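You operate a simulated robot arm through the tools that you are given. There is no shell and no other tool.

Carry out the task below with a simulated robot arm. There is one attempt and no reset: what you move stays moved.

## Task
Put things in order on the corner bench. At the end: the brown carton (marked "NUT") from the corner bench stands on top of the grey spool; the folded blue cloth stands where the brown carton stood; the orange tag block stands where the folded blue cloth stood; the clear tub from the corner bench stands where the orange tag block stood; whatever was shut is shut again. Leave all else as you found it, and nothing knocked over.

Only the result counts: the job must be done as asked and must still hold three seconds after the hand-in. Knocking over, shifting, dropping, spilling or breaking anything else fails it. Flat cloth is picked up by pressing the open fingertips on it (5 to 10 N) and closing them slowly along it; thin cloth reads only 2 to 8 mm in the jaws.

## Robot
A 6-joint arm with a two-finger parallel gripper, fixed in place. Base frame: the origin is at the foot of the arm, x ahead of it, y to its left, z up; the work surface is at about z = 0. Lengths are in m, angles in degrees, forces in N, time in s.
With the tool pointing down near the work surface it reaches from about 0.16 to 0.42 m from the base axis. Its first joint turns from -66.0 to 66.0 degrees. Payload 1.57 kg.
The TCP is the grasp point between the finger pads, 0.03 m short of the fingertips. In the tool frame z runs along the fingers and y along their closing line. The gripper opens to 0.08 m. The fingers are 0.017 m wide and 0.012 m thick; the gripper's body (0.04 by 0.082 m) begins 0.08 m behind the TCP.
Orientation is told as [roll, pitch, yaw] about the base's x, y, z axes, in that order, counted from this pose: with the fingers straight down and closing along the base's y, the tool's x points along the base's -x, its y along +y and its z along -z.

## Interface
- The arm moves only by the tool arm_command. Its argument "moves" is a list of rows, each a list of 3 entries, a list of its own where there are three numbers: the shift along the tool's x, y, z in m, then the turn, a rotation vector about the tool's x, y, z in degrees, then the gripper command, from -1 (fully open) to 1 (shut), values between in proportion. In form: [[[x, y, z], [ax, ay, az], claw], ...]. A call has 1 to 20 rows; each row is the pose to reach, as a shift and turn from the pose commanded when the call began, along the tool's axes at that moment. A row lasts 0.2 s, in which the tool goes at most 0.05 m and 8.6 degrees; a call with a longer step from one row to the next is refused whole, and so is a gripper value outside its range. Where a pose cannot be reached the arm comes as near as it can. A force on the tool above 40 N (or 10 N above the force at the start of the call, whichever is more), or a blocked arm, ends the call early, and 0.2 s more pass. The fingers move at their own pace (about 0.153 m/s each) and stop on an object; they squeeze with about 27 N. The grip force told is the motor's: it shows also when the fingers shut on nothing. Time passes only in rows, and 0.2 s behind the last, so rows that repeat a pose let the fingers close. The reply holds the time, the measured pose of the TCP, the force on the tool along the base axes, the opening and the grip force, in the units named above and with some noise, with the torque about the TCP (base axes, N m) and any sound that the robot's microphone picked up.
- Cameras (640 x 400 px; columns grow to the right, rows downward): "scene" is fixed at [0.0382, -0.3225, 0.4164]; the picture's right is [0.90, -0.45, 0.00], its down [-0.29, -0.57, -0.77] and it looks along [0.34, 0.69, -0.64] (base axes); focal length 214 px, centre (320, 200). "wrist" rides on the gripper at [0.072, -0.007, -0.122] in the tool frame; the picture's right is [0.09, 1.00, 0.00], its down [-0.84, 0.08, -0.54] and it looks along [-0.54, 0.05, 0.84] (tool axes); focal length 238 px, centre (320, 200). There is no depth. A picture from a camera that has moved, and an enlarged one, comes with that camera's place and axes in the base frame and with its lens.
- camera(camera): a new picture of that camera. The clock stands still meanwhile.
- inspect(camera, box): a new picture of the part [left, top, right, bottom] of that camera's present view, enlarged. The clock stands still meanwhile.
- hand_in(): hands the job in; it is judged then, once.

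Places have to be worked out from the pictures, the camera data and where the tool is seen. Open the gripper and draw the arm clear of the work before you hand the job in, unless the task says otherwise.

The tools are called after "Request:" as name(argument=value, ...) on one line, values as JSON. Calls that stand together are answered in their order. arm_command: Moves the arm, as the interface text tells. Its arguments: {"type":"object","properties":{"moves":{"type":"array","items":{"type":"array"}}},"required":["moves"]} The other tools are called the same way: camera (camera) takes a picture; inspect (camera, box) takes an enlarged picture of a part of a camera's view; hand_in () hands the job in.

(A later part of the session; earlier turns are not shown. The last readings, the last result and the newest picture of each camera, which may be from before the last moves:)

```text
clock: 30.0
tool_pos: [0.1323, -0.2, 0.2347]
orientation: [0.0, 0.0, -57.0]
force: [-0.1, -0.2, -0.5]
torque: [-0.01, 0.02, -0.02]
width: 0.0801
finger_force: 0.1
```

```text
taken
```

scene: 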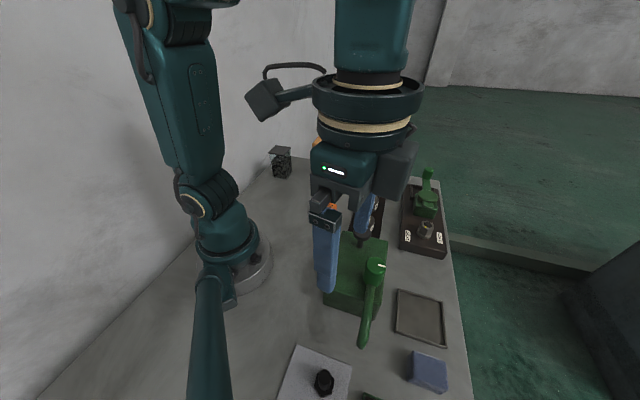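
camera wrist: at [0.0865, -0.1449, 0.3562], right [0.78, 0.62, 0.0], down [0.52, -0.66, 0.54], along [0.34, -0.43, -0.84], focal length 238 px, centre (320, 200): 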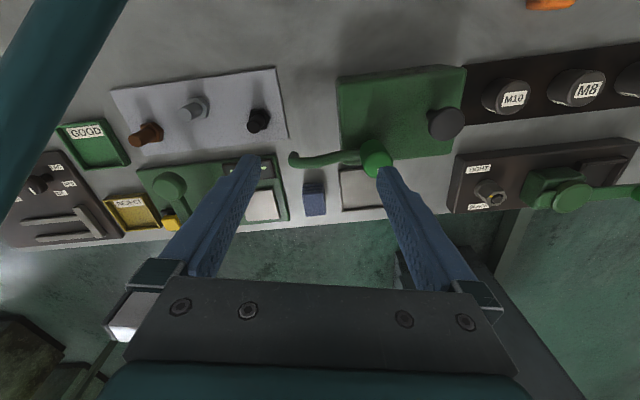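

The wrist camera now sees the cloth between two trays with the lever's end close by. I enlarge this area to measure the clearances.

Request:
inspect(camera="wrist", box=[240, 130, 400, 230])

Request:
inspect(camera="wrist", box=[280, 160, 350, 230])

Request:
inspect(camera="scene", box=[340, 300, 480, 400])

```text
4.00 times, centred on (320, 180) of wrist
camera zoom: at [0.0865, -0.1449, 0.3562], right [0.78, 0.62, 0.0], down [0.52, -0.66, 0.54], along [0.34, -0.43, -0.84], focal length 953 px, centre (320, 280)
```

zoom: 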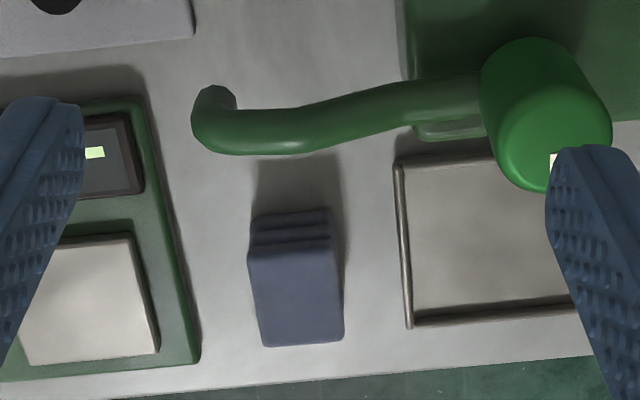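

```text
5.71 times, centred on (315, 195) of wrist
camera zoom: at [0.0865, -0.1449, 0.3562], right [0.78, 0.62, 0.0], down [0.52, -0.66, 0.54], along [0.34, -0.43, -0.84], focal length 1362 px, centre (349, 229)
```

zoom: 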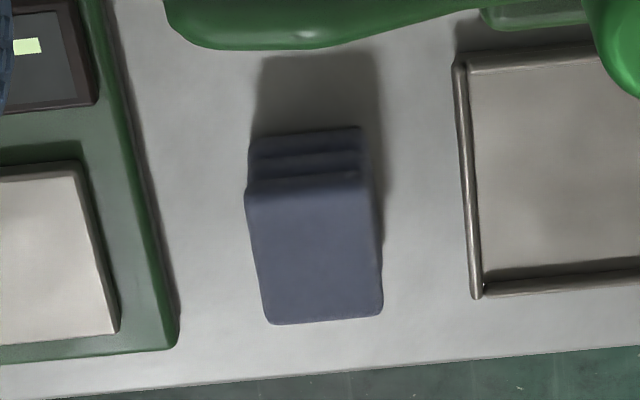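

```text
4.00 times, centred on (410, 350) of scene
camera zoom: at [0.0382, -0.3225, 0.4164], right [0.9, -0.45, 0.0], down [-0.29, -0.57, -0.77], along [0.34, 0.69, -0.64], focal length 858 px, centre (-40, -400)
```

zoom: 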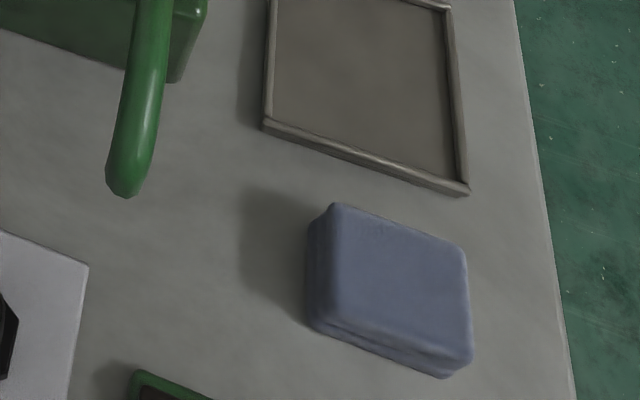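

The cloth measures about 0.034 (along the 45° line) × 0.045 × 0.033 high, centred near (0.2135, -0.322), with about 28 mm free to the tray and 33 mm to the green device. The lever tip is at about z = 0.075. I go near it at yaw -45 with the jaws set to about 0.056 so the fingers fit in the gaps.

Request:
arm_command(moves=[[[-0.0165, 0.0001, 0.005], [0, 0, -1.5], -0.4], [[-0.033, 0.0003, 0.0115], [0, 0, -3], -0.4], [[-0.0495, 0.0004, 0.02], [0, 0, -4.5], -0.4], [[-0.066, 0.0006, 0.03], [0, 0, -6], -0.4], [[-0.0825, 0.0007, 0.04], [0, 0, -7.5], -0.4], [[-0.099, 0.0008, 0.05], [0, 0, -9], -0.4], [[-0.1155, 0.001, 0.06], [0, 0, -10.5], -0.4], [[-0.1319, 0.0011, 0.07], [0, 0, -12], -0.4], [[-0.1319, 0.0011, 0.07], [0, 0, -12], -0.4]])

Request:
camera(camera="wrist")

Request:
camera(camera="scene")

```text
clock: 32.0
tool_pos: [0.2046, -0.3107, 0.1641]
orientation: [0.0, 0.0, -45.0]
force: [0.0, 0.3, 0.1]
torque: [-0.01, 0.02, 0.01]
width: 0.0562
finger_force: 0.0
```

```text
taken
camera wrist: at [0.1479, -0.2655, 0.2865], right [0.64, 0.77, 0.0], down [0.65, -0.54, 0.54], along [0.42, -0.34, -0.84], focal length 238 px, centre (320, 200)
```

wrist: 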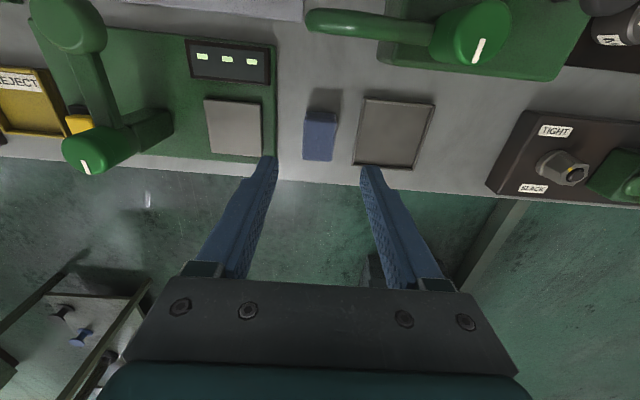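

```text
taken
```

scene: 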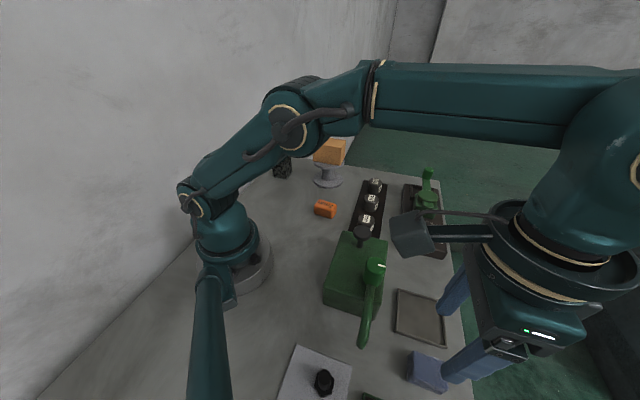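

I enlarge the wrist view to refine the cloth's place relative to the jaws.

Request:
inspect(camera="wrist", box=[260, 70, 420, 190])

Request:
inspect(camera="scene", box=[350, 280, 500, 400])

```text
3.33 times, centred on (340, 130) of wrist
camera zoom: at [0.1479, -0.2655, 0.2865], right [0.64, 0.77, 0.0], down [0.65, -0.54, 0.54], along [0.42, -0.34, -0.84], focal length 794 px, centre (253, 433)
```

zoom: 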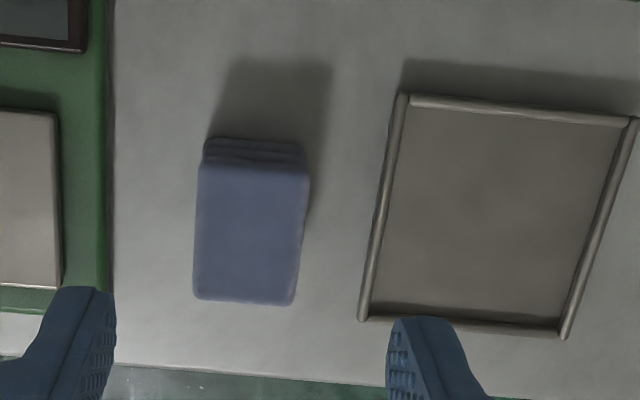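

```text
3.33 times, centred on (425, 340) of scene
camera zoom: at [0.0382, -0.3225, 0.4164], right [0.9, -0.45, 0.0], down [-0.29, -0.57, -0.77], along [0.34, 0.69, -0.64], focal length 715 px, centre (-30, -267)
```

zoom: 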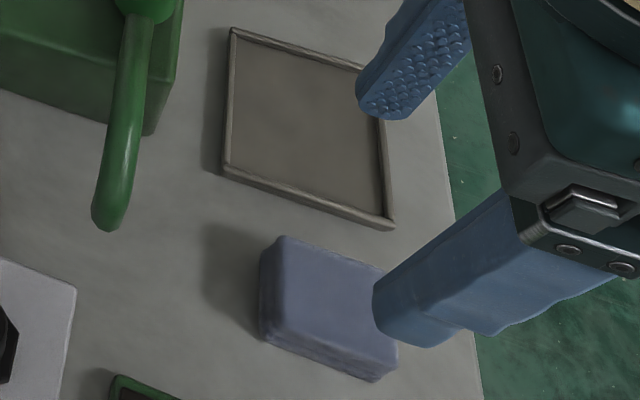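

The cloth centre is at about (0.2145, -0.3225), aligned with the jaws. I narrow the jaws to 0.052, shift 15 mm outward and lower to just above it.

Request:
arm_command(moves=[[[-0.004, -0.0003, 0.012], [0, 0, 0], -0.3], [[-0.008, -0.0006, 0.025], [0, 0, 0], -0.3], [[-0.012, -0.0008, 0.038], [0, 0, 0], -0.3], [[-0.0152, -0.001, 0.05], [0, 0, 0], -0.3], [[-0.0152, -0.001, 0.065], [0, 0, 0], -0.3], [[-0.0152, -0.001, 0.077], [0, 0, 0], -0.3], [[-0.0152, -0.001, 0.077], [0, 0, 0], -0.3]])

Request:
camera(camera="wrist")

Request:
inspect(camera="scene", box=[350, 280, 500, 400])

```text
clock: 33.6
tool_pos: [0.2163, -0.3219, 0.0877]
orientation: [0.0, -0.1, -44.9]
force: [-1.7, 0.1, 1.0]
torque: [0.01, 0.0, -0.01]
width: 0.0521
finger_force: 0.1
```

```text
taken
camera wrist: at [0.1593, -0.2773, 0.2096], right [0.64, 0.77, 0.0], down [0.65, -0.54, 0.54], along [0.42, -0.35, -0.84], focal length 238 px, centre (320, 200)
```

wrist: 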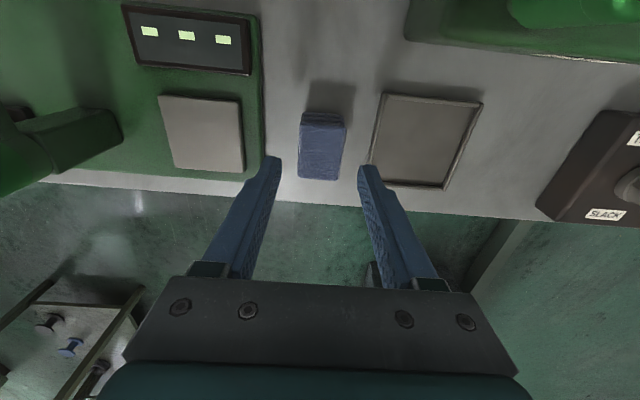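

```text
3.33 times, centred on (425, 340) of scene
camera zoom: at [0.0382, -0.3225, 0.4164], right [0.9, -0.45, 0.0], down [-0.29, -0.57, -0.77], along [0.34, 0.69, -0.64], focal length 715 px, centre (-30, -267)
```

zoom: 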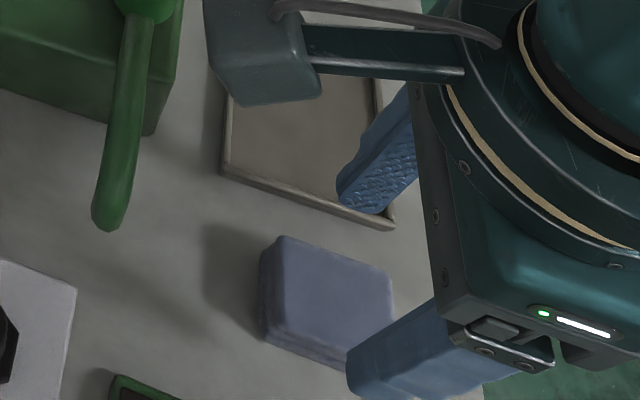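

The jaws are centred across the cloth. I enlarge once more to check the lengthwise offset before going down.

Request:
inspect(camera="wrist", box=[260, 90, 400, 210])

```text
3.33 times, centred on (330, 150) of wrist
camera zoom: at [0.1593, -0.2773, 0.2096], right [0.64, 0.77, 0.0], down [0.65, -0.54, 0.54], along [0.42, -0.35, -0.84], focal length 794 px, centre (287, 367)
```

zoom: 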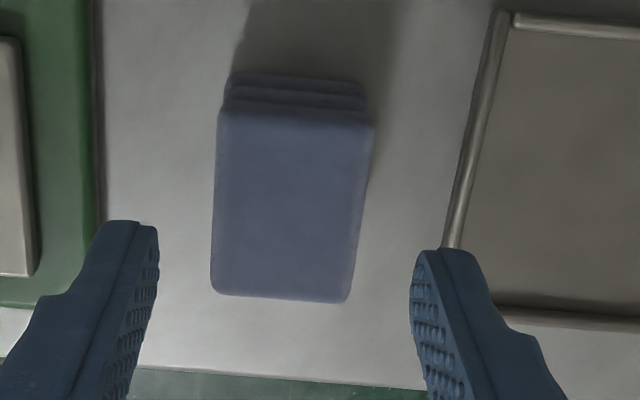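

The cloth centre is only 2 mm nearer than the TCP. I descend with that correction to z = 0.035.

Request:
arm_command(moves=[[[0.001, 0, 0.01], [0, 0, 0], -0.3], [[0.002, 0, 0.02], [0, 0, 0], -0.3], [[0.002, 0, 0.03], [0, 0, 0], -0.3], [[0.002, 0, 0.039], [0, 0, 0], -0.3], [[0.002, 0, 0.046], [0, 0, 0], -0.3], [[0.002, 0, 0.05], [0, 0, 0], -0.3], [[0.002, 0, 0.053], [0, 0, 0], -0.3], [[0.002, 0, 0.053], [0, 0, 0], -0.3]])

Request:
inspect(camera="wrist", box=[240, 70, 420, 240])

Request:
inspect(camera="scene", box=[350, 280, 500, 400])

```text
clock: 35.4
tool_pos: [0.2132, -0.3213, 0.0341]
orientation: [0.0, 0.0, -44.9]
force: [0.4, 0.9, -0.3]
torque: [-0.02, -0.05, 0.0]
width: 0.0523
finger_force: 0.0
```

```text
2.35 times, centred on (330, 155) of wrist
camera zoom: at [0.1566, -0.276, 0.156], right [0.64, 0.77, 0.0], down [0.65, -0.54, 0.54], along [0.42, -0.35, -0.84], focal length 561 px, centre (296, 306)
```

zoom: 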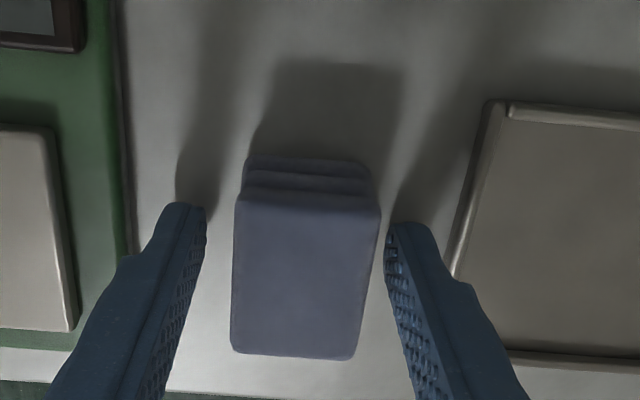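

```text
3.33 times, centred on (425, 340) of scene
camera zoom: at [0.0382, -0.3225, 0.4164], right [0.9, -0.45, 0.0], down [-0.29, -0.57, -0.77], along [0.34, 0.69, -0.64], focal length 715 px, centre (-30, -267)
```

zoom: 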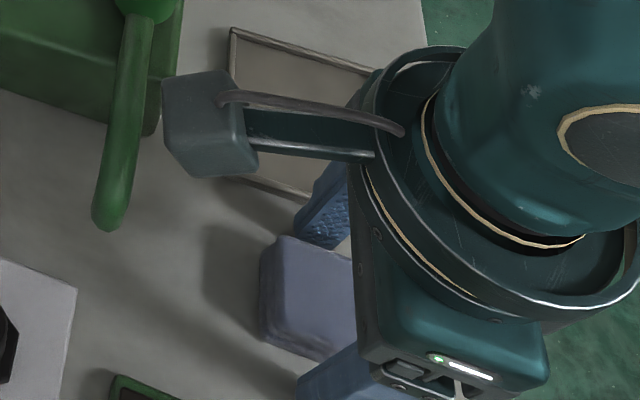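

Fingers are at the bench level on both sides with gaps to the neighbours. I close on the cloth.

Request:
arm_command(moves=[[[0, 0, 0], [0, 0, 0], 0], [[0, 0, 0], [0, 0, 0], 0.2], [[0, 0, 0], [0, 0, 0], 0.5], [[0, 0, 0], [0, 0, 0], 1], [[0, 0, 0], [0, 0, 0], 1]])

Request:
inspect(camera="wrist", box=[240, 70, 420, 240])

```text
clock: 36.6
tool_pos: [0.2126, -0.3203, 0.0336]
orientation: [-0.1, 0.0, -44.9]
force: [-0.7, 0.3, -0.3]
torque: [-0.02, 0.04, 0.0]
width: 0.035
finger_force: 26.9
```

```text
2.35 times, centred on (330, 155) of wrist
camera zoom: at [0.1566, -0.276, 0.1562], right [0.64, 0.77, 0.0], down [0.65, -0.54, 0.54], along [0.42, -0.35, -0.84], focal length 561 px, centre (296, 306)
```

zoom: 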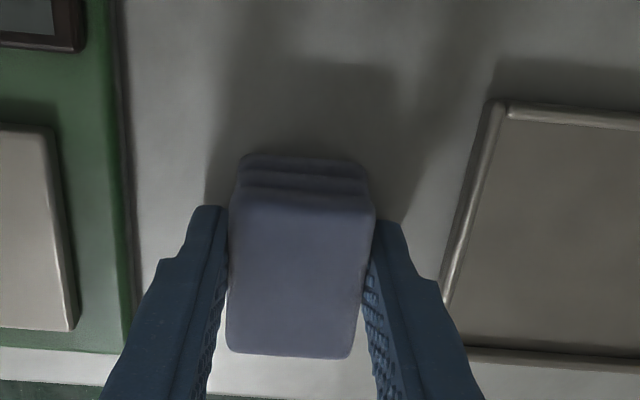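

The cloth holds at 0.035 m like a firm block. I lift it straight up to about z = 0.15.

Request:
arm_command(moves=[[[0, 0, -0.005], [0, 0, 0], 1], [[0, 0, -0.015], [0, 0, 0], 1], [[0, 0, -0.03], [0, 0, 0], 1], [[0, 0, -0.05], [0, 0, 0], 1], [[0, 0, -0.07], [0, 0, 0], 1], [[0, 0, -0.09], [0, 0, 0], 1], [[0, 0, -0.105], [0, 0, 0], 1], [[0, 0, -0.115], [0, 0, 0], 1], [[0, 0, -0.115], [0, 0, 0], 1]])

Request:
camera(camera="wrist")

Request:
camera(camera="scene")

```text
clock: 38.6
tool_pos: [0.2146, -0.3204, 0.1499]
orientation: [0.0, 0.0, -44.9]
force: [-0.2, -0.3, -0.3]
torque: [0.02, 0.01, -0.01]
width: 0.0353
finger_force: 26.8
```

```text
taken
camera wrist: at [0.1574, -0.2753, 0.2713], right [0.64, 0.77, 0.0], down [0.65, -0.54, 0.54], along [0.42, -0.35, -0.84], focal length 238 px, centre (320, 200)
```

wrist: 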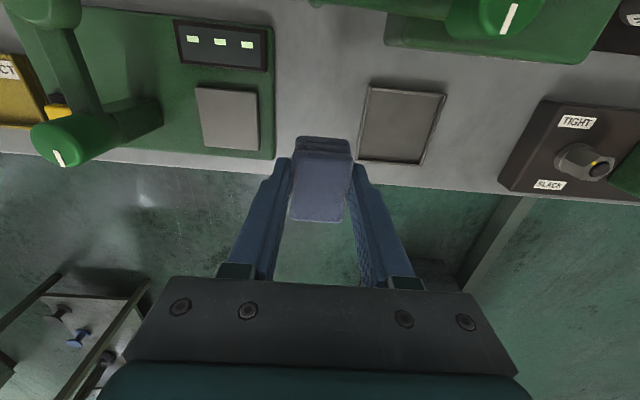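

```text
taken
```

scene: 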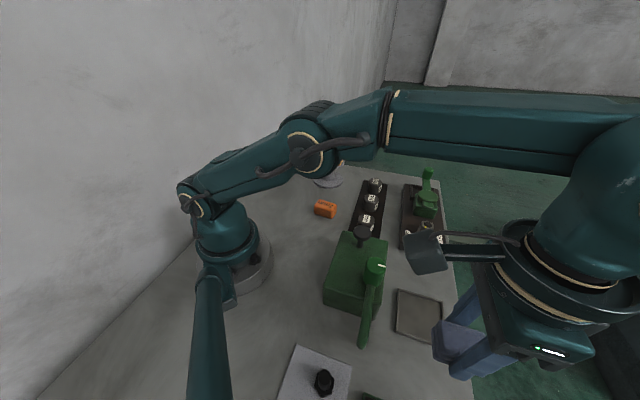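

The cloth is lifted clear. I draw it inward and up over the lever, turning the wrist toward the carton's old place.

Request:
arm_command(moves=[[[0.008, 0.003, -0.008], [0, 0, 0], 1], [[0.022, 0.008, -0.018], [0, 0, 0], 1], [[0.04, 0.015, -0.03], [0, 0, -3], 1], [[0.058, 0.0216, -0.042], [0, 0, -9], 1], [[0.076, 0.0283, -0.052], [0, 0, -16], 1], [[0.094, 0.035, -0.06], [0, 0, -24], 1], [[0.112, 0.0417, -0.06], [0, 0, -32], 1], [[0.13, 0.0485, -0.06], [0, 0, -40], 1], [[0.1449, 0.054, -0.06], [0, 0, -45], 1], [[0.1449, 0.054, -0.06], [0, 0, -45], 1]])

Request:
camera(camera="scene")

Request:
camera(camera="wrist")

```text
clock: 40.8
tool_pos: [0.1499, -0.1815, 0.2076]
orientation: [0.0, 0.0, 0.1]
force: [0.1, 0.4, 0.6]
torque: [0.01, 0.01, 0.02]
width: 0.0353
finger_force: 26.9
```

```text
taken
```

scene: 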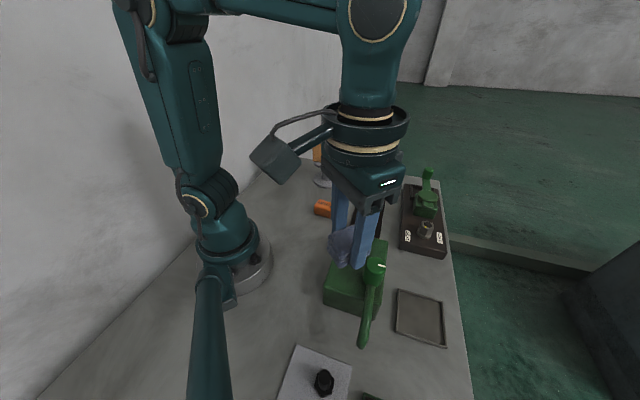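

```text
taken
camera wrist: at [0.0762, -0.1891, 0.3301], right [-0.1, 1.0, 0.0], down [0.84, 0.08, 0.54], along [0.54, 0.05, -0.84], focal length 238 px, centre (320, 200)
```

wrist: 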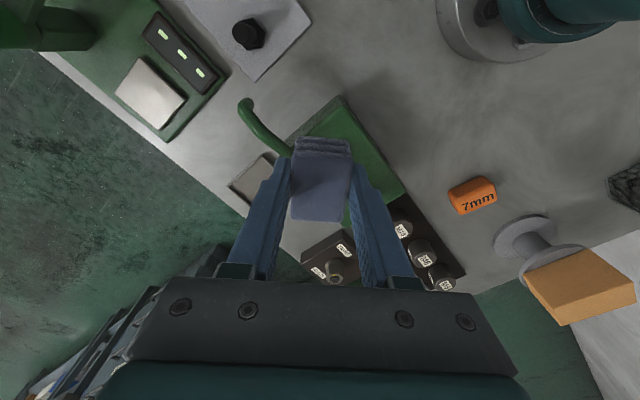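

I carry it on via (0.21, 0.03) to above the carton's old place (0.133, 0.1755), ending at yaw 135 as when I gripped the carton.

Request:
arm_command(moves=[[[-0.0076, 0.0264, 0], [0, 0, -8.4], 1], [[-0.0151, 0.0529, 0], [0, 0, -16.8], 1], [[-0.0227, 0.0793, 0], [0, 0, -25.3], 1], [[-0.0302, 0.1057, 0], [0, 0, -33.7], 1], [[-0.0378, 0.1321, 0], [0, 0, -42.1], 1], [[-0.0453, 0.1586, 0], [0, 0, -50.6], 1], [[-0.0529, 0.185, 0], [0, 0, -59], 1], [[-0.0604, 0.2114, 0], [0, 0, -67.4], 1], [[-0.0508, 0.2296, 0], [0, 0, -75.8], 1], [[-0.0412, 0.2478, 0], [0, 0, -84.3], 1], [[-0.0316, 0.266, 0], [0, 0, -92.7], 1], [[-0.022, 0.2842, 0], [0, 0, -101.1], 1], [[-0.0124, 0.3024, 0], [0, 0, -109.6], 1], [[-0.0028, 0.3206, 0], [0, 0, -118], 1], [[0.0068, 0.3388, 0], [0, 0, -126.4], 1], [[0.0164, 0.357, 0], [0, 0, -134.9], 1], [[0.0164, 0.357, 0], [0, 0, -134.9], 1]])

Request:
camera(camera="wrist")

Request:
camera(camera="scene")

```text
clock: 44.4
tool_pos: [0.1329, 0.177, 0.2089]
orientation: [0.1, 0.0, 135.1]
force: [0.2, 0.6, -0.4]
torque: [0.0, 0.0, -0.03]
width: 0.0352
finger_force: 26.9
```

```text
taken
camera wrist: at [0.1877, 0.1303, 0.3311], right [-0.64, -0.77, 0.0], down [-0.65, 0.54, 0.54], along [-0.42, 0.35, -0.84], focal length 238 px, centre (320, 200)
```

wrist: 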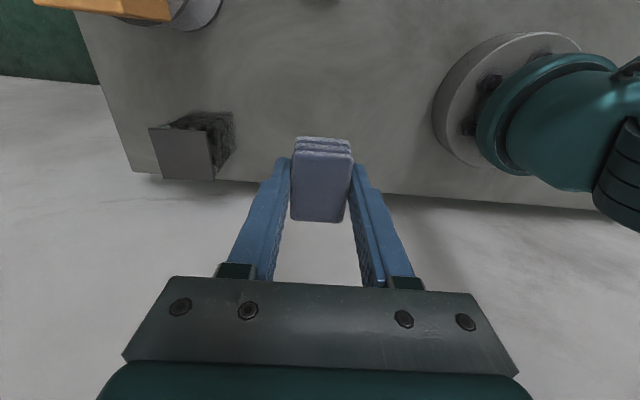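

```text
taken
```

scene: 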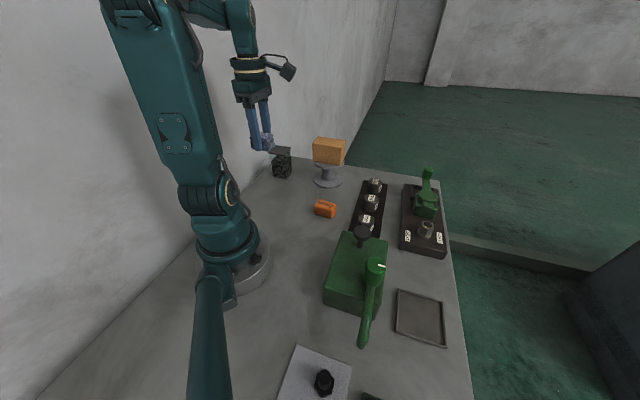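

I am over the carton's old place within about 1 mm. I lower the cloth to just above the bench.

Request:
arm_command(moves=[[[0.0007, 0.0007, 0.03], [0, 0, 0], 1], [[0.0007, 0.0007, 0.06], [0, 0, 0], 1], [[0.0007, 0.0007, 0.09], [0, 0, 0], 1], [[0.0007, 0.0007, 0.12], [0, 0, 0], 1], [[0.0007, 0.0007, 0.14], [0, 0, 0], 1], [[0.0007, 0.0007, 0.155], [0, 0, 0], 1], [[0.0007, 0.0007, 0.165], [0, 0, 0], 1], [[0.0007, 0.0007, 0.17], [0, 0, 0], 1], [[0.0007, 0.0007, 0.17], [0, 0, 0], 1]])

Request:
inspect(camera="scene", box=[220, 130, 340, 220])

```text
clock: 46.4
tool_pos: [0.1315, 0.175, 0.0389]
orientation: [0.0, 0.0, 135.0]
force: [0.0, 0.5, -0.2]
torque: [-0.01, 0.01, 0.01]
width: 0.0353
finger_force: 27.3
```

```text
4.44 times, centred on (280, 175) of scene
camera zoom: at [0.0382, -0.3225, 0.4164], right [0.9, -0.45, 0.0], down [-0.29, -0.57, -0.77], along [0.34, 0.69, -0.64], focal length 953 px, centre (498, 311)
```

zoom: 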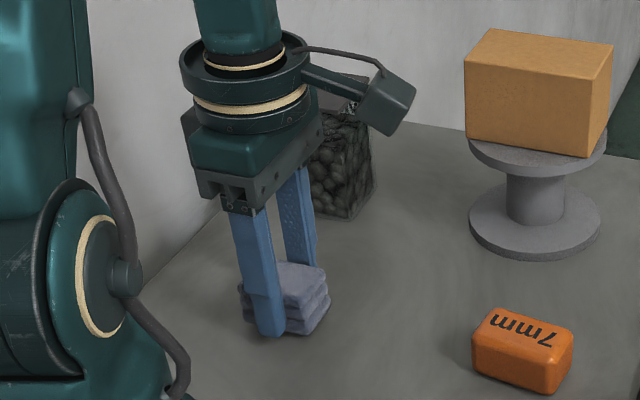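

The cloth is a few millimetres above the bench. I go on in 1 mm steps until it touches.

Request:
arm_command(moves=[[[0, 0, 0.001], [0, 0, 0], 1], [[0, 0, 0.002], [0, 0, 0], 1], [[0, 0, 0.003], [0, 0, 0], 1], [[0, 0, 0.003], [0, 0, 0], 1]])

```text
clock: 47.4
tool_pos: [0.1326, 0.1758, 0.0352]
orientation: [0.0, 0.0, 135.0]
force: [-0.6, 0.1, -0.9]
torque: [0.01, -0.02, 0.0]
width: 0.035
finger_force: 27.1
```

No contact yet at z = 0.035, so I continue down 1.5 mm more.

Request:
arm_command(moves=[[[0, 0, 0.0007], [0, 0, 0], 1], [[0, 0, 0.0014], [0, 0, 0], 1], [[0, 0, 0.0014], [0, 0, 0], 1]])

```text
clock: 48.2
tool_pos: [0.1325, 0.1749, 0.0341]
orientation: [0.0, 0.0, 135.1]
force: [-1.0, 0.4, -0.8]
torque: [0.02, 0.0, -0.03]
width: 0.0353
finger_force: 27.1
```

Still no contact, so another 1 mm in two steps.

Request:
arm_command(moves=[[[0, 0, 0.0006], [0, 0, 0], 1], [[0, 0, 0.0012], [0, 0, 0], 1], [[0, 0, 0.0012], [0, 0, 0], 1]])

```text
clock: 49.1
tool_pos: [0.1321, 0.1752, 0.0333]
orientation: [0.0, -0.1, 135.1]
force: [-1.4, -2.4, 11.5]
torque: [-0.02, 0.09, 0.01]
width: 0.0353
finger_force: 27.4
stopped in row 3: the force on the tool passed its limit at 41 N (the readings are from after the stop); the commanded pose is now the measured one
```

The cloth has touched the bench. I relieve by half a millimetre and open the fingers.

Request:
arm_command(moves=[[[0, 0, -0.0005], [0, 0, 0], 1], [[0, 0, -0.0005], [0, 0, 0], 1]])

Request:
arm_command(moves=[[[0, 0, 0], [0, 0, 0], 0], [[0, 0, 0], [0, 0, 0], -0.3], [[0, 0, 0], [0, 0, 0], -0.5], [[0, 0, 0], [0, 0, 0], -0.5]])

Request:
inspect(camera="scene", box=[220, 130, 340, 220])

Request:
camera(camera="wrist")

```text
clock: 49.7
tool_pos: [0.132, 0.1764, 0.0339]
orientation: [0.0, 0.0, 135.0]
force: [0.7, 0.9, -0.7]
torque: [-0.01, -0.02, 0.0]
width: 0.0351
finger_force: 27.0
```

```text
clock: 50.7
tool_pos: [0.1335, 0.1754, 0.0347]
orientation: [0.0, 0.0, 134.9]
force: [0.2, 0.5, -0.1]
torque: [-0.01, -0.02, -0.02]
width: 0.0602
finger_force: 0.0
```

```text
4.44 times, centred on (280, 175) of scene
camera zoom: at [0.0382, -0.3225, 0.4164], right [0.9, -0.45, 0.0], down [-0.29, -0.57, -0.77], along [0.34, 0.69, -0.64], focal length 953 px, centre (498, 311)
```

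zoom: 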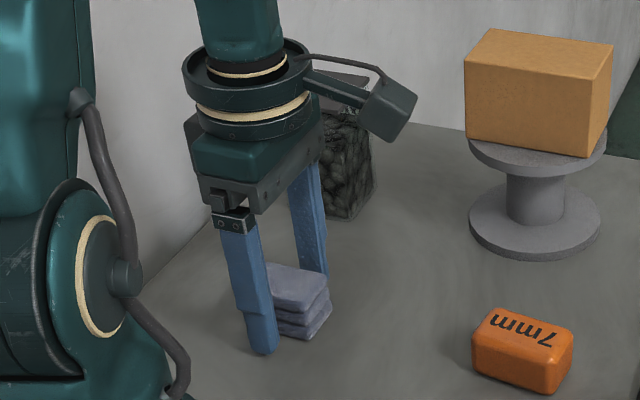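

```text
taken
camera wrist: at [0.1872, 0.1288, 0.1563], right [-0.64, -0.77, 0.0], down [-0.65, 0.54, 0.54], along [-0.42, 0.35, -0.84], focal length 238 px, centre (320, 200)
```

wrist: 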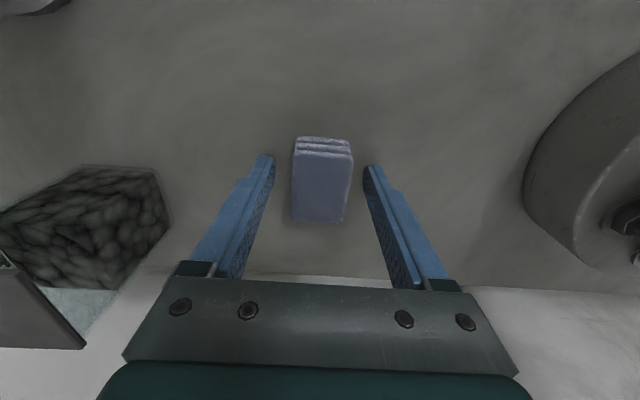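

The cloth stands where the carton stood. I rise and move over to the tag at about (0.248, 0.0635), unwinding the wrist on the way.

Request:
arm_command(moves=[[[0, 0, -0.02], [0, 0, 0], -0.5], [[0, 0, -0.05], [0, 0, 0], -0.5], [[0, 0, -0.085], [0, 0, 0], -0.5], [[0, 0, -0.12], [0, 0, 0], -0.5], [[0, 0, -0.15], [0, 0, 0], -0.5], [[0.0134, 0, -0.165], [0, 0, 8.4], -0.5], [[0.0267, 0, -0.165], [0, 0, 16.8], -0.5], [[0.04, 0, -0.165], [0, 0, 25.2], -0.5], [[0.0534, 0, -0.165], [0, 0, 33.6], -0.5], [[0.0668, 0, -0.165], [0, 0, 42], -0.5], [[0.08, 0, -0.165], [0, 0, 50.4], -0.5], [[0.0935, 0, -0.165], [0, 0, 58.8], -0.5], [[0.1068, 0, -0.165], [0, 0, 67.2], -0.5], [[0.12, 0, -0.165], [0, 0, 75.6], -0.5], [[0.1335, 0, -0.165], [0, 0, 84], -0.5], [[0.1468, -0.001, -0.165], [0, 0, 92.4], -0.5], [[0.1602, -0.0018, -0.165], [0, 0, 100.8], -0.5], [[0.1602, -0.0018, -0.165], [0, 0, 100.8], -0.5]])

Request:
inspect(camera="scene", box=[220, 130, 340, 220])

Request:
camera(camera="wrist")

```text
clock: 54.5
tool_pos: [0.2465, 0.0647, 0.1988]
orientation: [0.0, 0.0, 34.1]
force: [-0.3, 1.2, 0.0]
torque: [-0.02, 0.0, 0.03]
width: 0.0596
finger_force: 0.0
```

```text
4.44 times, centred on (280, 175) of scene
camera zoom: at [0.0382, -0.3225, 0.4164], right [0.9, -0.45, 0.0], down [-0.29, -0.57, -0.77], along [0.34, 0.69, -0.64], focal length 953 px, centre (498, 311)
```

zoom: 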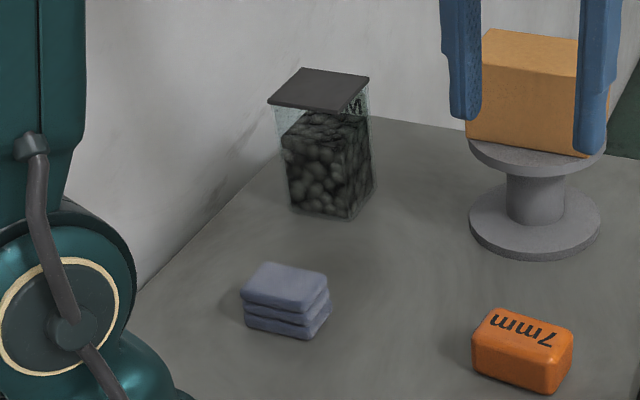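

```text
taken
camera wrist: at [0.1904, 0.0176, 0.3214], right [-0.63, 0.77, 0.0], down [0.65, 0.53, 0.54], along [0.42, 0.34, -0.84], focal length 238 px, centre (320, 200)
```

wrist: 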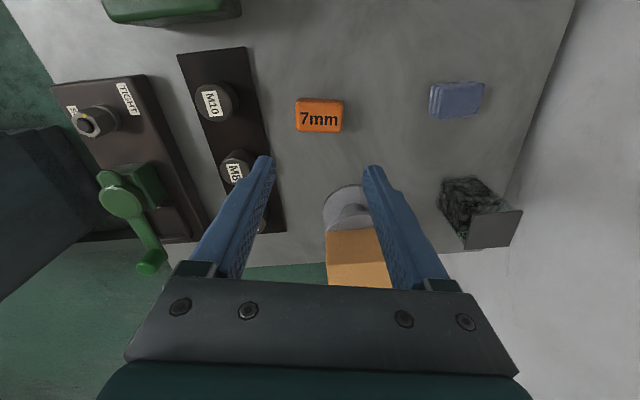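

I turn the jaws to yaw -52.8 so they close across the tag's short side, staying over it.

Request:
arm_command(moves=[[[0, 0, 0.003], [0, 0, 7.9], -0.5], [[0, 0, 0.006], [0, 0, 15.8], -0.5], [[0, 0, 0.01], [0, 0, 23.7], -0.5], [[0, 0, 0.014], [0, 0, 31.6], -0.5], [[0, 0, 0.018], [0, 0, 39.5], -0.5], [[0, 0, 0.022], [0, 0, 47.4], -0.5], [[0, 0, 0.026], [0, 0, 55.3], -0.5], [[0, 0, 0.03], [0, 0, 63.2], -0.5], [[0, 0, 0.034], [0, 0, 71.1], -0.5], [[0, 0, 0.038], [0, 0, 79], -0.5], [[0, 0, 0.04], [0, 0, 86.9], -0.5], [[0, 0, 0.04], [0, 0, 86.9], -0.5]])

Request:
camera(camera="wrist")

Request:
inspect(camera="wrist", box=[260, 80, 400, 200])

```text
clock: 57.1
tool_pos: [0.2472, 0.0638, 0.1593]
orientation: [-0.1, -0.1, -52.7]
force: [0.3, -0.5, 0.5]
torque: [0.02, 0.01, -0.04]
width: 0.0602
finger_force: 0.1
```

```text
taken
camera wrist: at [0.197, 0.1164, 0.281], right [0.74, 0.68, 0.0], down [0.57, -0.62, 0.54], along [0.37, -0.4, -0.84], focal length 238 px, centre (320, 200)
```

wrist: 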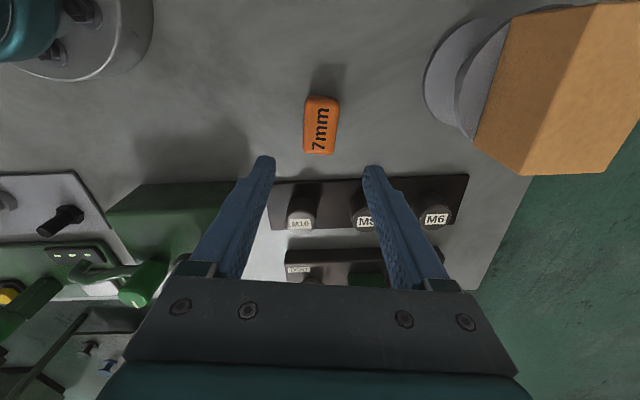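

```text
3.33 times, centred on (330, 140) of wrist
camera zoom: at [0.197, 0.1164, 0.281], right [0.74, 0.68, 0.0], down [0.57, -0.62, 0.54], along [0.37, -0.4, -0.84], focal length 794 px, centre (287, 400)
```

zoom: 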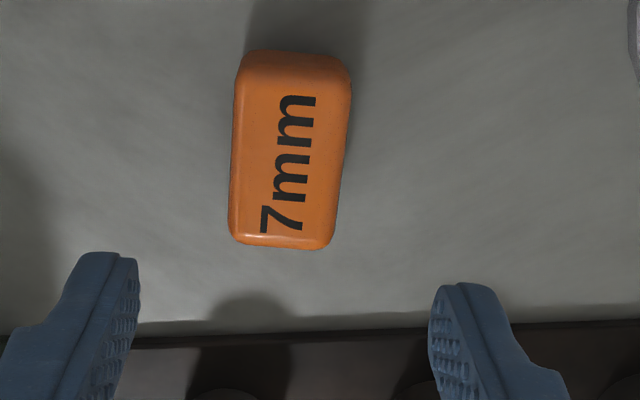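

The tag is centred under the jaws and its axis matches within 1°. I descend to z = 0.033.

Request:
arm_command(moves=[[[-0.002, 0, 0.03], [0, 0, 0], -0.5], [[-0.002, 0, 0.06], [0, 0, 0], -0.5], [[-0.002, 0, 0.085], [0, 0, 0], -0.5], [[-0.002, 0, 0.105], [0, 0, 0], -0.5], [[-0.002, 0, 0.117], [0, 0, 0], -0.5], [[-0.002, 0, 0.123], [0, 0, 0], -0.5], [[-0.002, 0, 0.126], [0, 0, 0], -0.5], [[-0.002, 0, 0.126], [0, 0, 0], -0.5]])

Request:
inspect(camera="wrist", box=[240, 80, 400, 240])

```text
clock: 58.9
tool_pos: [0.2469, 0.0615, 0.0337]
orientation: [0.0, 0.0, -52.6]
force: [0.9, -0.1, -0.4]
torque: [0.0, 0.0, 0.01]
width: 0.06
finger_force: 0.1
```

```text
2.50 times, centred on (320, 160) of wrist
camera zoom: at [0.1983, 0.1143, 0.1555], right [0.74, 0.68, 0.0], down [0.57, -0.62, 0.54], along [0.37, -0.4, -0.84], focal length 596 px, centre (320, 300)
```

zoom: 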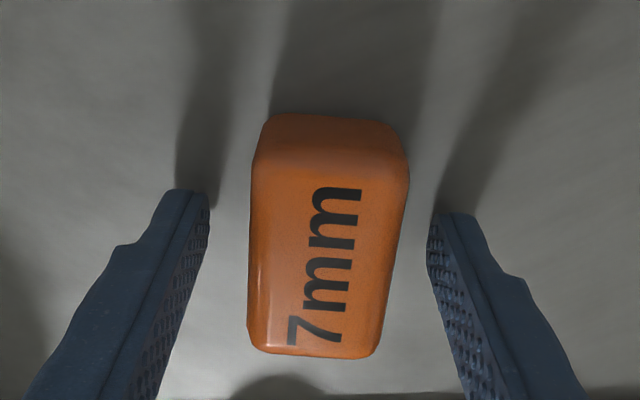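

The tag sits between the fingers and is centred. I close on it.

Request:
arm_command(moves=[[[0, 0, 0], [0, 0, 0], -0.1], [[0, 0, 0], [0, 0, 0], 0.3], [[0, 0, 0], [0, 0, 0], 1], [[0, 0, 0], [0, 0, 0], 1]])

Request:
inspect(camera="wrist", box=[240, 80, 400, 240])

```text
clock: 59.9
tool_pos: [0.2485, 0.0622, 0.0333]
orientation: [0.0, 0.0, -52.7]
force: [-0.5, 0.4, 0.0]
torque: [0.01, 0.0, 0.0]
width: 0.035
finger_force: 27.2
```

```text
2.50 times, centred on (320, 160) of wrist
camera zoom: at [0.1983, 0.1143, 0.1556], right [0.74, 0.68, 0.0], down [0.57, -0.62, 0.54], along [0.37, -0.4, -0.84], focal length 596 px, centre (320, 300)
```

zoom: 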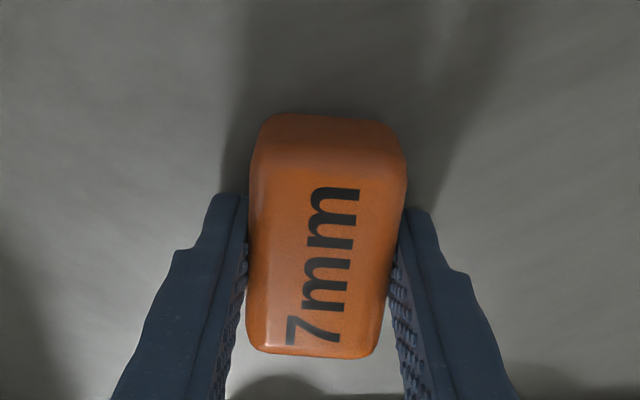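

The tag is gripped at 0.035 m; its home is TCP (0.248, 0.062). I lift it to z of about 0.2.

Request:
arm_command(moves=[[[0, 0, -0.005], [0, 0, 0], 1], [[0, 0, -0.02], [0, 0, 0], 1], [[0, 0, -0.045], [0, 0, 0], 1], [[0, 0, -0.075], [0, 0, 0], 1], [[0, 0, -0.105], [0, 0, 0], 1], [[0, 0, -0.135], [0, 0, 0], 1], [[0, 0, -0.16], [0, 0, 0], 1], [[0, 0, -0.17], [0, 0, 0], 1], [[0, 0, -0.17], [0, 0, 0], 1]])

Request:
camera(camera="wrist")

Request:
camera(camera="scene")

```text
clock: 61.9
tool_pos: [0.2484, 0.0634, 0.2035]
orientation: [0.0, 0.0, -52.7]
force: [0.4, 0.7, -0.4]
torque: [0.01, 0.0, 0.0]
width: 0.0347
finger_force: 26.6
```

```text
taken
camera wrist: at [0.198, 0.1139, 0.3256], right [0.74, 0.68, 0.0], down [0.57, -0.62, 0.54], along [0.37, -0.4, -0.84], focal length 238 px, centre (320, 200)
```

wrist: 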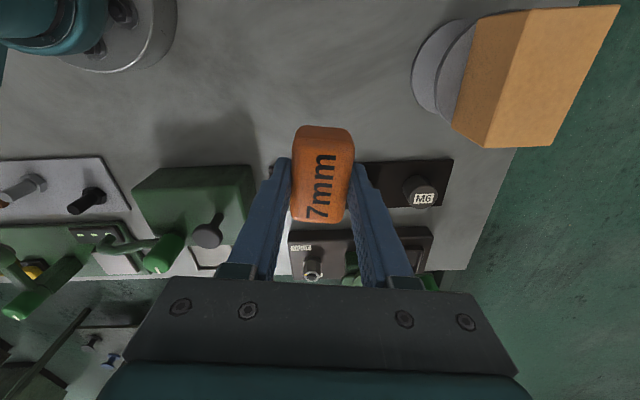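

```text
taken
```

scene: 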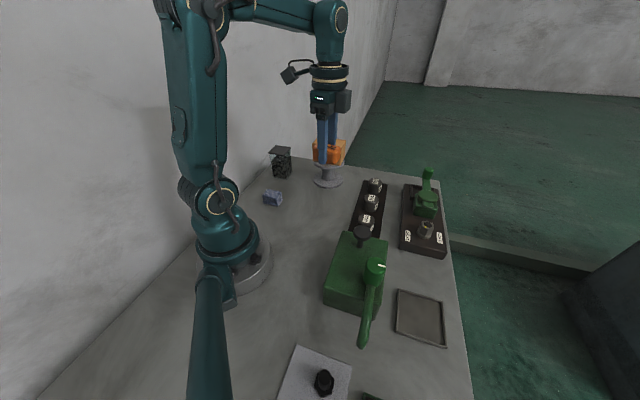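

I carry the tag at height past the green device to near the cloth's old place, finishing at yaw -45.

Request:
arm_command(moves=[[[-0.0133, -0.0225, -0.0005], [0, 0, 0], 1], [[-0.0267, -0.045, -0.001], [0, 0, 0], 1], [[-0.04, -0.0675, -0.0015], [0, 0, 0], 1], [[-0.0534, -0.09, -0.002], [0, 0, 0], 1], [[-0.0667, -0.1126, -0.0025], [0, 0, 0], 1], [[-0.08, -0.1351, -0.003], [0, 0, 0], 1], [[-0.0934, -0.1576, -0.0035], [0, 0, 0], 1], [[-0.1067, -0.1801, -0.004], [0, 0, 0], 1], [[-0.1201, -0.2026, -0.0045], [0, 0, 0], 1], [[-0.1334, -0.2251, -0.005], [0, 0, 0], 1], [[-0.155, -0.2311, 0], [0, 0, -1.3], 1], [[-0.1766, -0.2371, 0.006], [0, 0, -2.6], 1], [[-0.1982, -0.2431, 0.014], [0, 0, -3.9], 1], [[-0.2198, -0.249, 0.022], [0, 0, -5.2], 1], [[-0.2414, -0.255, 0.031], [0, 0, -6.5], 1], [[-0.2631, -0.261, 0.04], [0, 0, -7.7], 1], [[-0.2631, -0.261, 0.04], [0, 0, -7.7], 1]])

Request:
camera(camera="wrist")

Request:
camera(camera="scene")

```text
clock: 65.5
tool_pos: [0.1986, -0.3057, 0.1626]
orientation: [0.0, -0.1, -45.0]
force: [-0.3, -0.1, -0.8]
torque: [0.03, -0.01, 0.0]
width: 0.0349
finger_force: 27.0
```

```text
taken
camera wrist: at [0.1431, -0.2606, 0.2847], right [0.64, 0.77, 0.0], down [0.65, -0.54, 0.54], along [0.42, -0.35, -0.84], focal length 238 px, centre (320, 200)
```

wrist: 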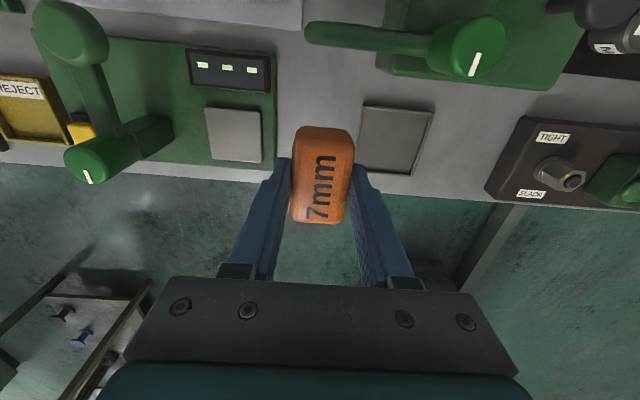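

```text
taken
```

scene: 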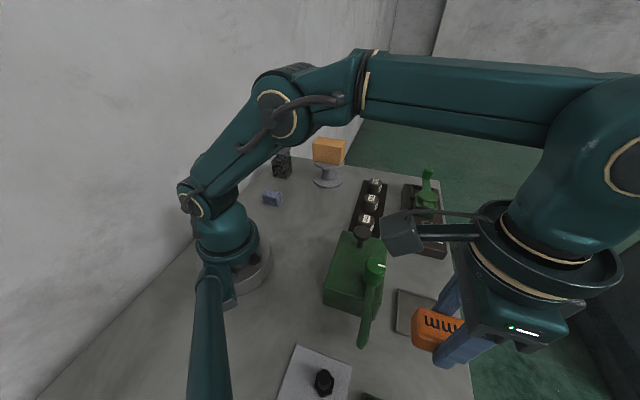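

Next I shift 19 mm outward to the cloth's old place and lower to about z = 0.06, still clear of the bench.

Request:
arm_command(moves=[[[-0.0065, -0.0005, 0.01], [0, 0, 0], 1], [[-0.013, -0.001, 0.022], [0, 0, 0], 1], [[-0.0194, -0.0015, 0.036], [0, 0, 0], 1], [[-0.0194, -0.0015, 0.055], [0, 0, 0], 1], [[-0.0194, -0.0015, 0.075], [0, 0, 0], 1], [[-0.0194, -0.0015, 0.092], [0, 0, 0], 1], [[-0.0194, -0.0015, 0.103], [0, 0, 0], 1], [[-0.0194, -0.0015, 0.103], [0, 0, 0], 1]])

Request:
camera(camera="wrist")

Request:
inspect(camera="wrist", box=[240, 70, 420, 240])

```text
clock: 67.3
tool_pos: [0.2128, -0.3189, 0.0601]
orientation: [0.1, 0.0, -45.1]
force: [0.2, 0.0, -0.8]
torque: [0.02, 0.0, 0.01]
width: 0.0352
finger_force: 27.3
```

```text
taken
camera wrist: at [0.1566, -0.2741, 0.1821], right [0.64, 0.77, 0.0], down [0.65, -0.54, 0.54], along [0.42, -0.35, -0.84], focal length 238 px, centre (320, 200)
```

wrist: 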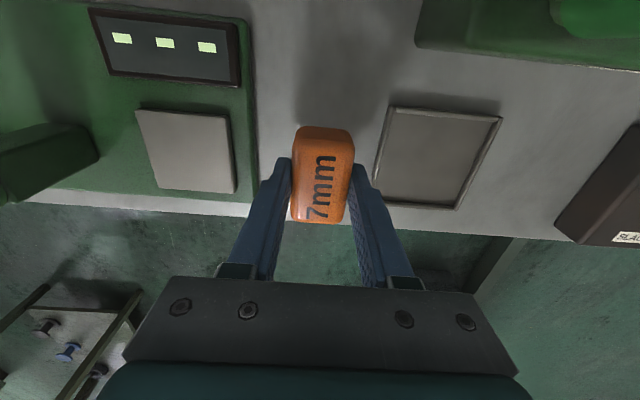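

```text
2.35 times, centred on (330, 155) of wrist
camera zoom: at [0.1566, -0.2741, 0.1821], right [0.64, 0.77, 0.0], down [0.65, -0.54, 0.54], along [0.42, -0.35, -0.84], focal length 561 px, centre (296, 306)
```

zoom: 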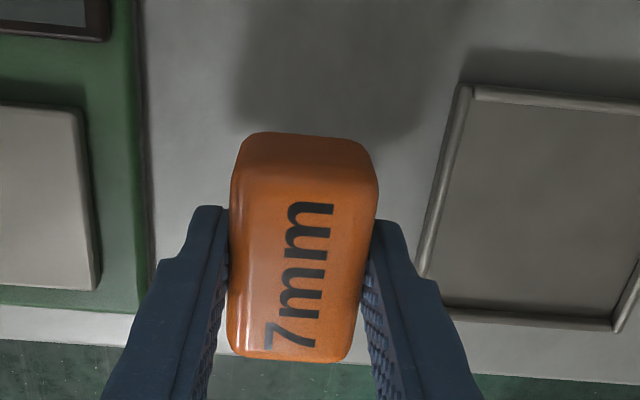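

The tag is well placed between the tray and the device. I lower it to just above the bench.

Request:
arm_command(moves=[[[0, -0.001, 0.008], [0, 0, 0], 1], [[0, -0.001, 0.016], [0, 0, 0], 1], [[0, -0.001, 0.021], [0, 0, 0], 1], [[0, -0.001, 0.024], [0, 0, 0], 1], [[0, -0.001, 0.024], [0, 0, 0], 1]])

Request:
arm_command(moves=[[[0, 0, 0.001], [0, 0, 0], 1], [[0, 0, 0.002], [0, 0, 0], 1], [[0, 0, 0.002], [0, 0, 0], 1]])

```text
clock: 68.5
tool_pos: [0.2125, -0.3208, 0.036]
orientation: [0.0, 0.0, -45.1]
force: [-0.5, -0.3, -1.0]
torque: [0.0, 0.01, -0.02]
width: 0.0346
finger_force: 26.6
```

```text
clock: 69.3
tool_pos: [0.2134, -0.3196, 0.0336]
orientation: [0.0, 0.0, -45.0]
force: [0.5, 0.3, -0.5]
torque: [0.0, 0.03, 0.0]
width: 0.0351
finger_force: 27.1
```

At z = 0.0336 it is not yet touching, so I continue in half-millimetre steps.

Request:
arm_command(moves=[[[0, 0, 0.0005], [0, 0, 0], 1], [[0, 0, 0.001], [0, 0, 0], 1], [[0, 0, 0.001], [0, 0, 0], 1]])

```text
clock: 70.1
tool_pos: [0.2121, -0.3209, 0.0331]
orientation: [0.0, 0.0, -44.8]
force: [0.5, 2.5, 8.3]
torque: [0.08, -0.03, -0.01]
width: 0.0352
finger_force: 26.7
```

The tag touches the bench (8 N). I open the fingers to 0.052.

Request:
arm_command(moves=[[[0, 0, -0.0003], [0, 0, 0], 0.05], [[0, 0, -0.0003], [0, 0, 0], -0.15], [[0, 0, -0.0003], [0, 0, 0], -0.3], [[0, 0, -0.0003], [0, 0, 0], -0.3]])

Request:
inspect(camera="wrist", box=[240, 70, 420, 240])

Request:
inspect(camera="scene", box=[350, 280, 500, 400])

```text
clock: 71.1
tool_pos: [0.2128, -0.3202, 0.033]
orientation: [-0.1, 0.0, -45.1]
force: [0.3, 0.9, 0.1]
torque: [0.0, 0.02, -0.02]
width: 0.0518
finger_force: 0.1
```

```text
2.35 times, centred on (330, 155) of wrist
camera zoom: at [0.1558, -0.2753, 0.155], right [0.64, 0.77, 0.0], down [0.65, -0.54, 0.54], along [0.42, -0.35, -0.84], focal length 561 px, centre (296, 306)
```

zoom: 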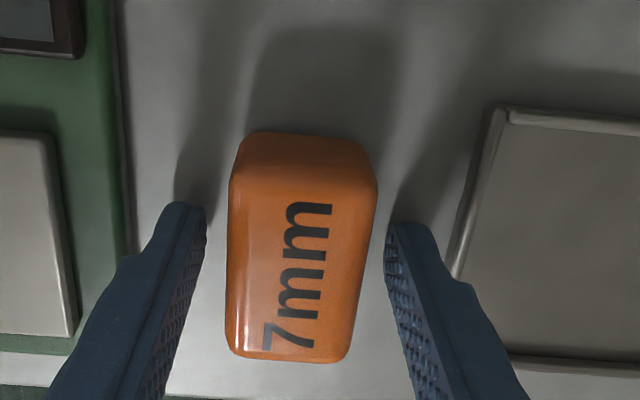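

```text
3.33 times, centred on (425, 340) of scene
camera zoom: at [0.0382, -0.3225, 0.4164], right [0.9, -0.45, 0.0], down [-0.29, -0.57, -0.77], along [0.34, 0.69, -0.64], focal length 715 px, centre (-30, -267)
```

zoom: 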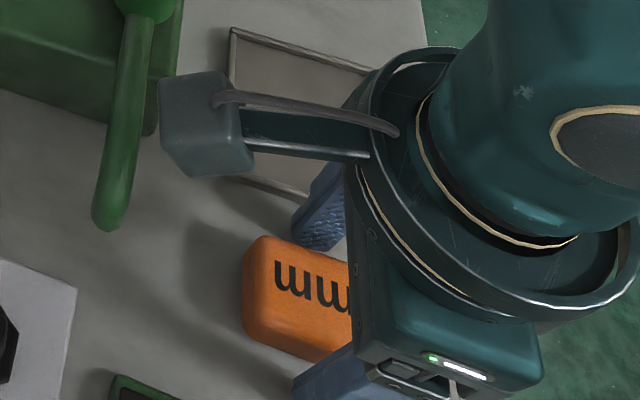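

The tag stands exactly where the cloth was gripped. I rise straight up, then draw inward.

Request:
arm_command(moves=[[[0, 0, -0.015], [0, 0, 0], -0.3], [[0, 0, -0.045], [0, 0, 0], -0.3], [[0, 0, -0.08], [0, 0, 0], -0.3], [[0, 0, -0.115], [0, 0, 0], -0.3], [[0.02, 0, -0.128], [0, 0, 0], -0.3], [[0.045, 0, -0.143], [0, 0, 0], -0.3], [[0.07, 0, -0.158], [0, 0, 0], -0.3], [[0.095, 0, -0.17], [0, 0, 0], -0.3], [[0.12, 0, -0.175], [0, 0, 0], -0.3], [[0.135, 0, -0.178], [0, 0, 0], -0.3], [[0.135, 0, -0.178], [0, 0, 0], -0.3]])

Request:
camera(camera="wrist")

Request:
inspect(camera="scene", box=[340, 280, 490, 400])

```text
clock: 73.5
tool_pos: [0.1171, -0.2248, 0.2117]
orientation: [0.1, -0.1, -45.0]
force: [1.2, 0.0, -0.2]
torque: [-0.03, -0.04, 0.01]
width: 0.0518
finger_force: 0.0
```

```text
taken
camera wrist: at [0.061, -0.1788, 0.3333], right [0.64, 0.77, 0.0], down [0.65, -0.54, 0.54], along [0.42, -0.35, -0.84], focal length 238 px, centre (320, 200)
```

wrist: 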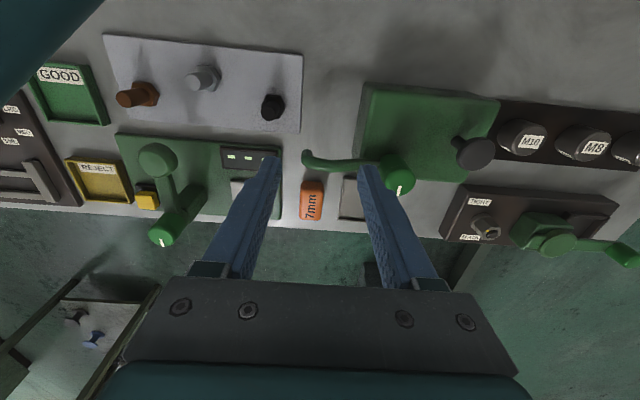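

```text
3.33 times, centred on (415, 340) of scene
camera zoom: at [0.0382, -0.3225, 0.4164], right [0.9, -0.45, 0.0], down [-0.29, -0.57, -0.77], along [0.34, 0.69, -0.64], focal length 715 px, centre (3, -267)
```

zoom: 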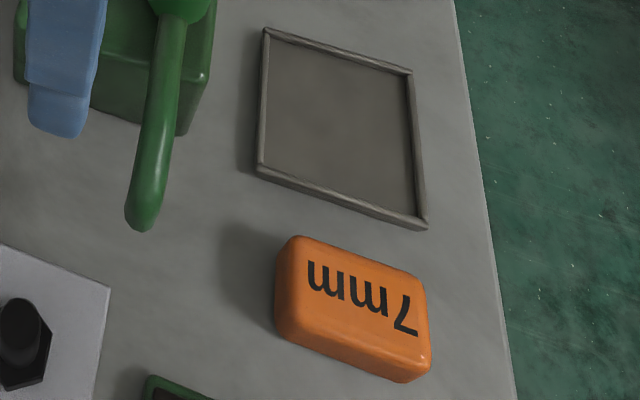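

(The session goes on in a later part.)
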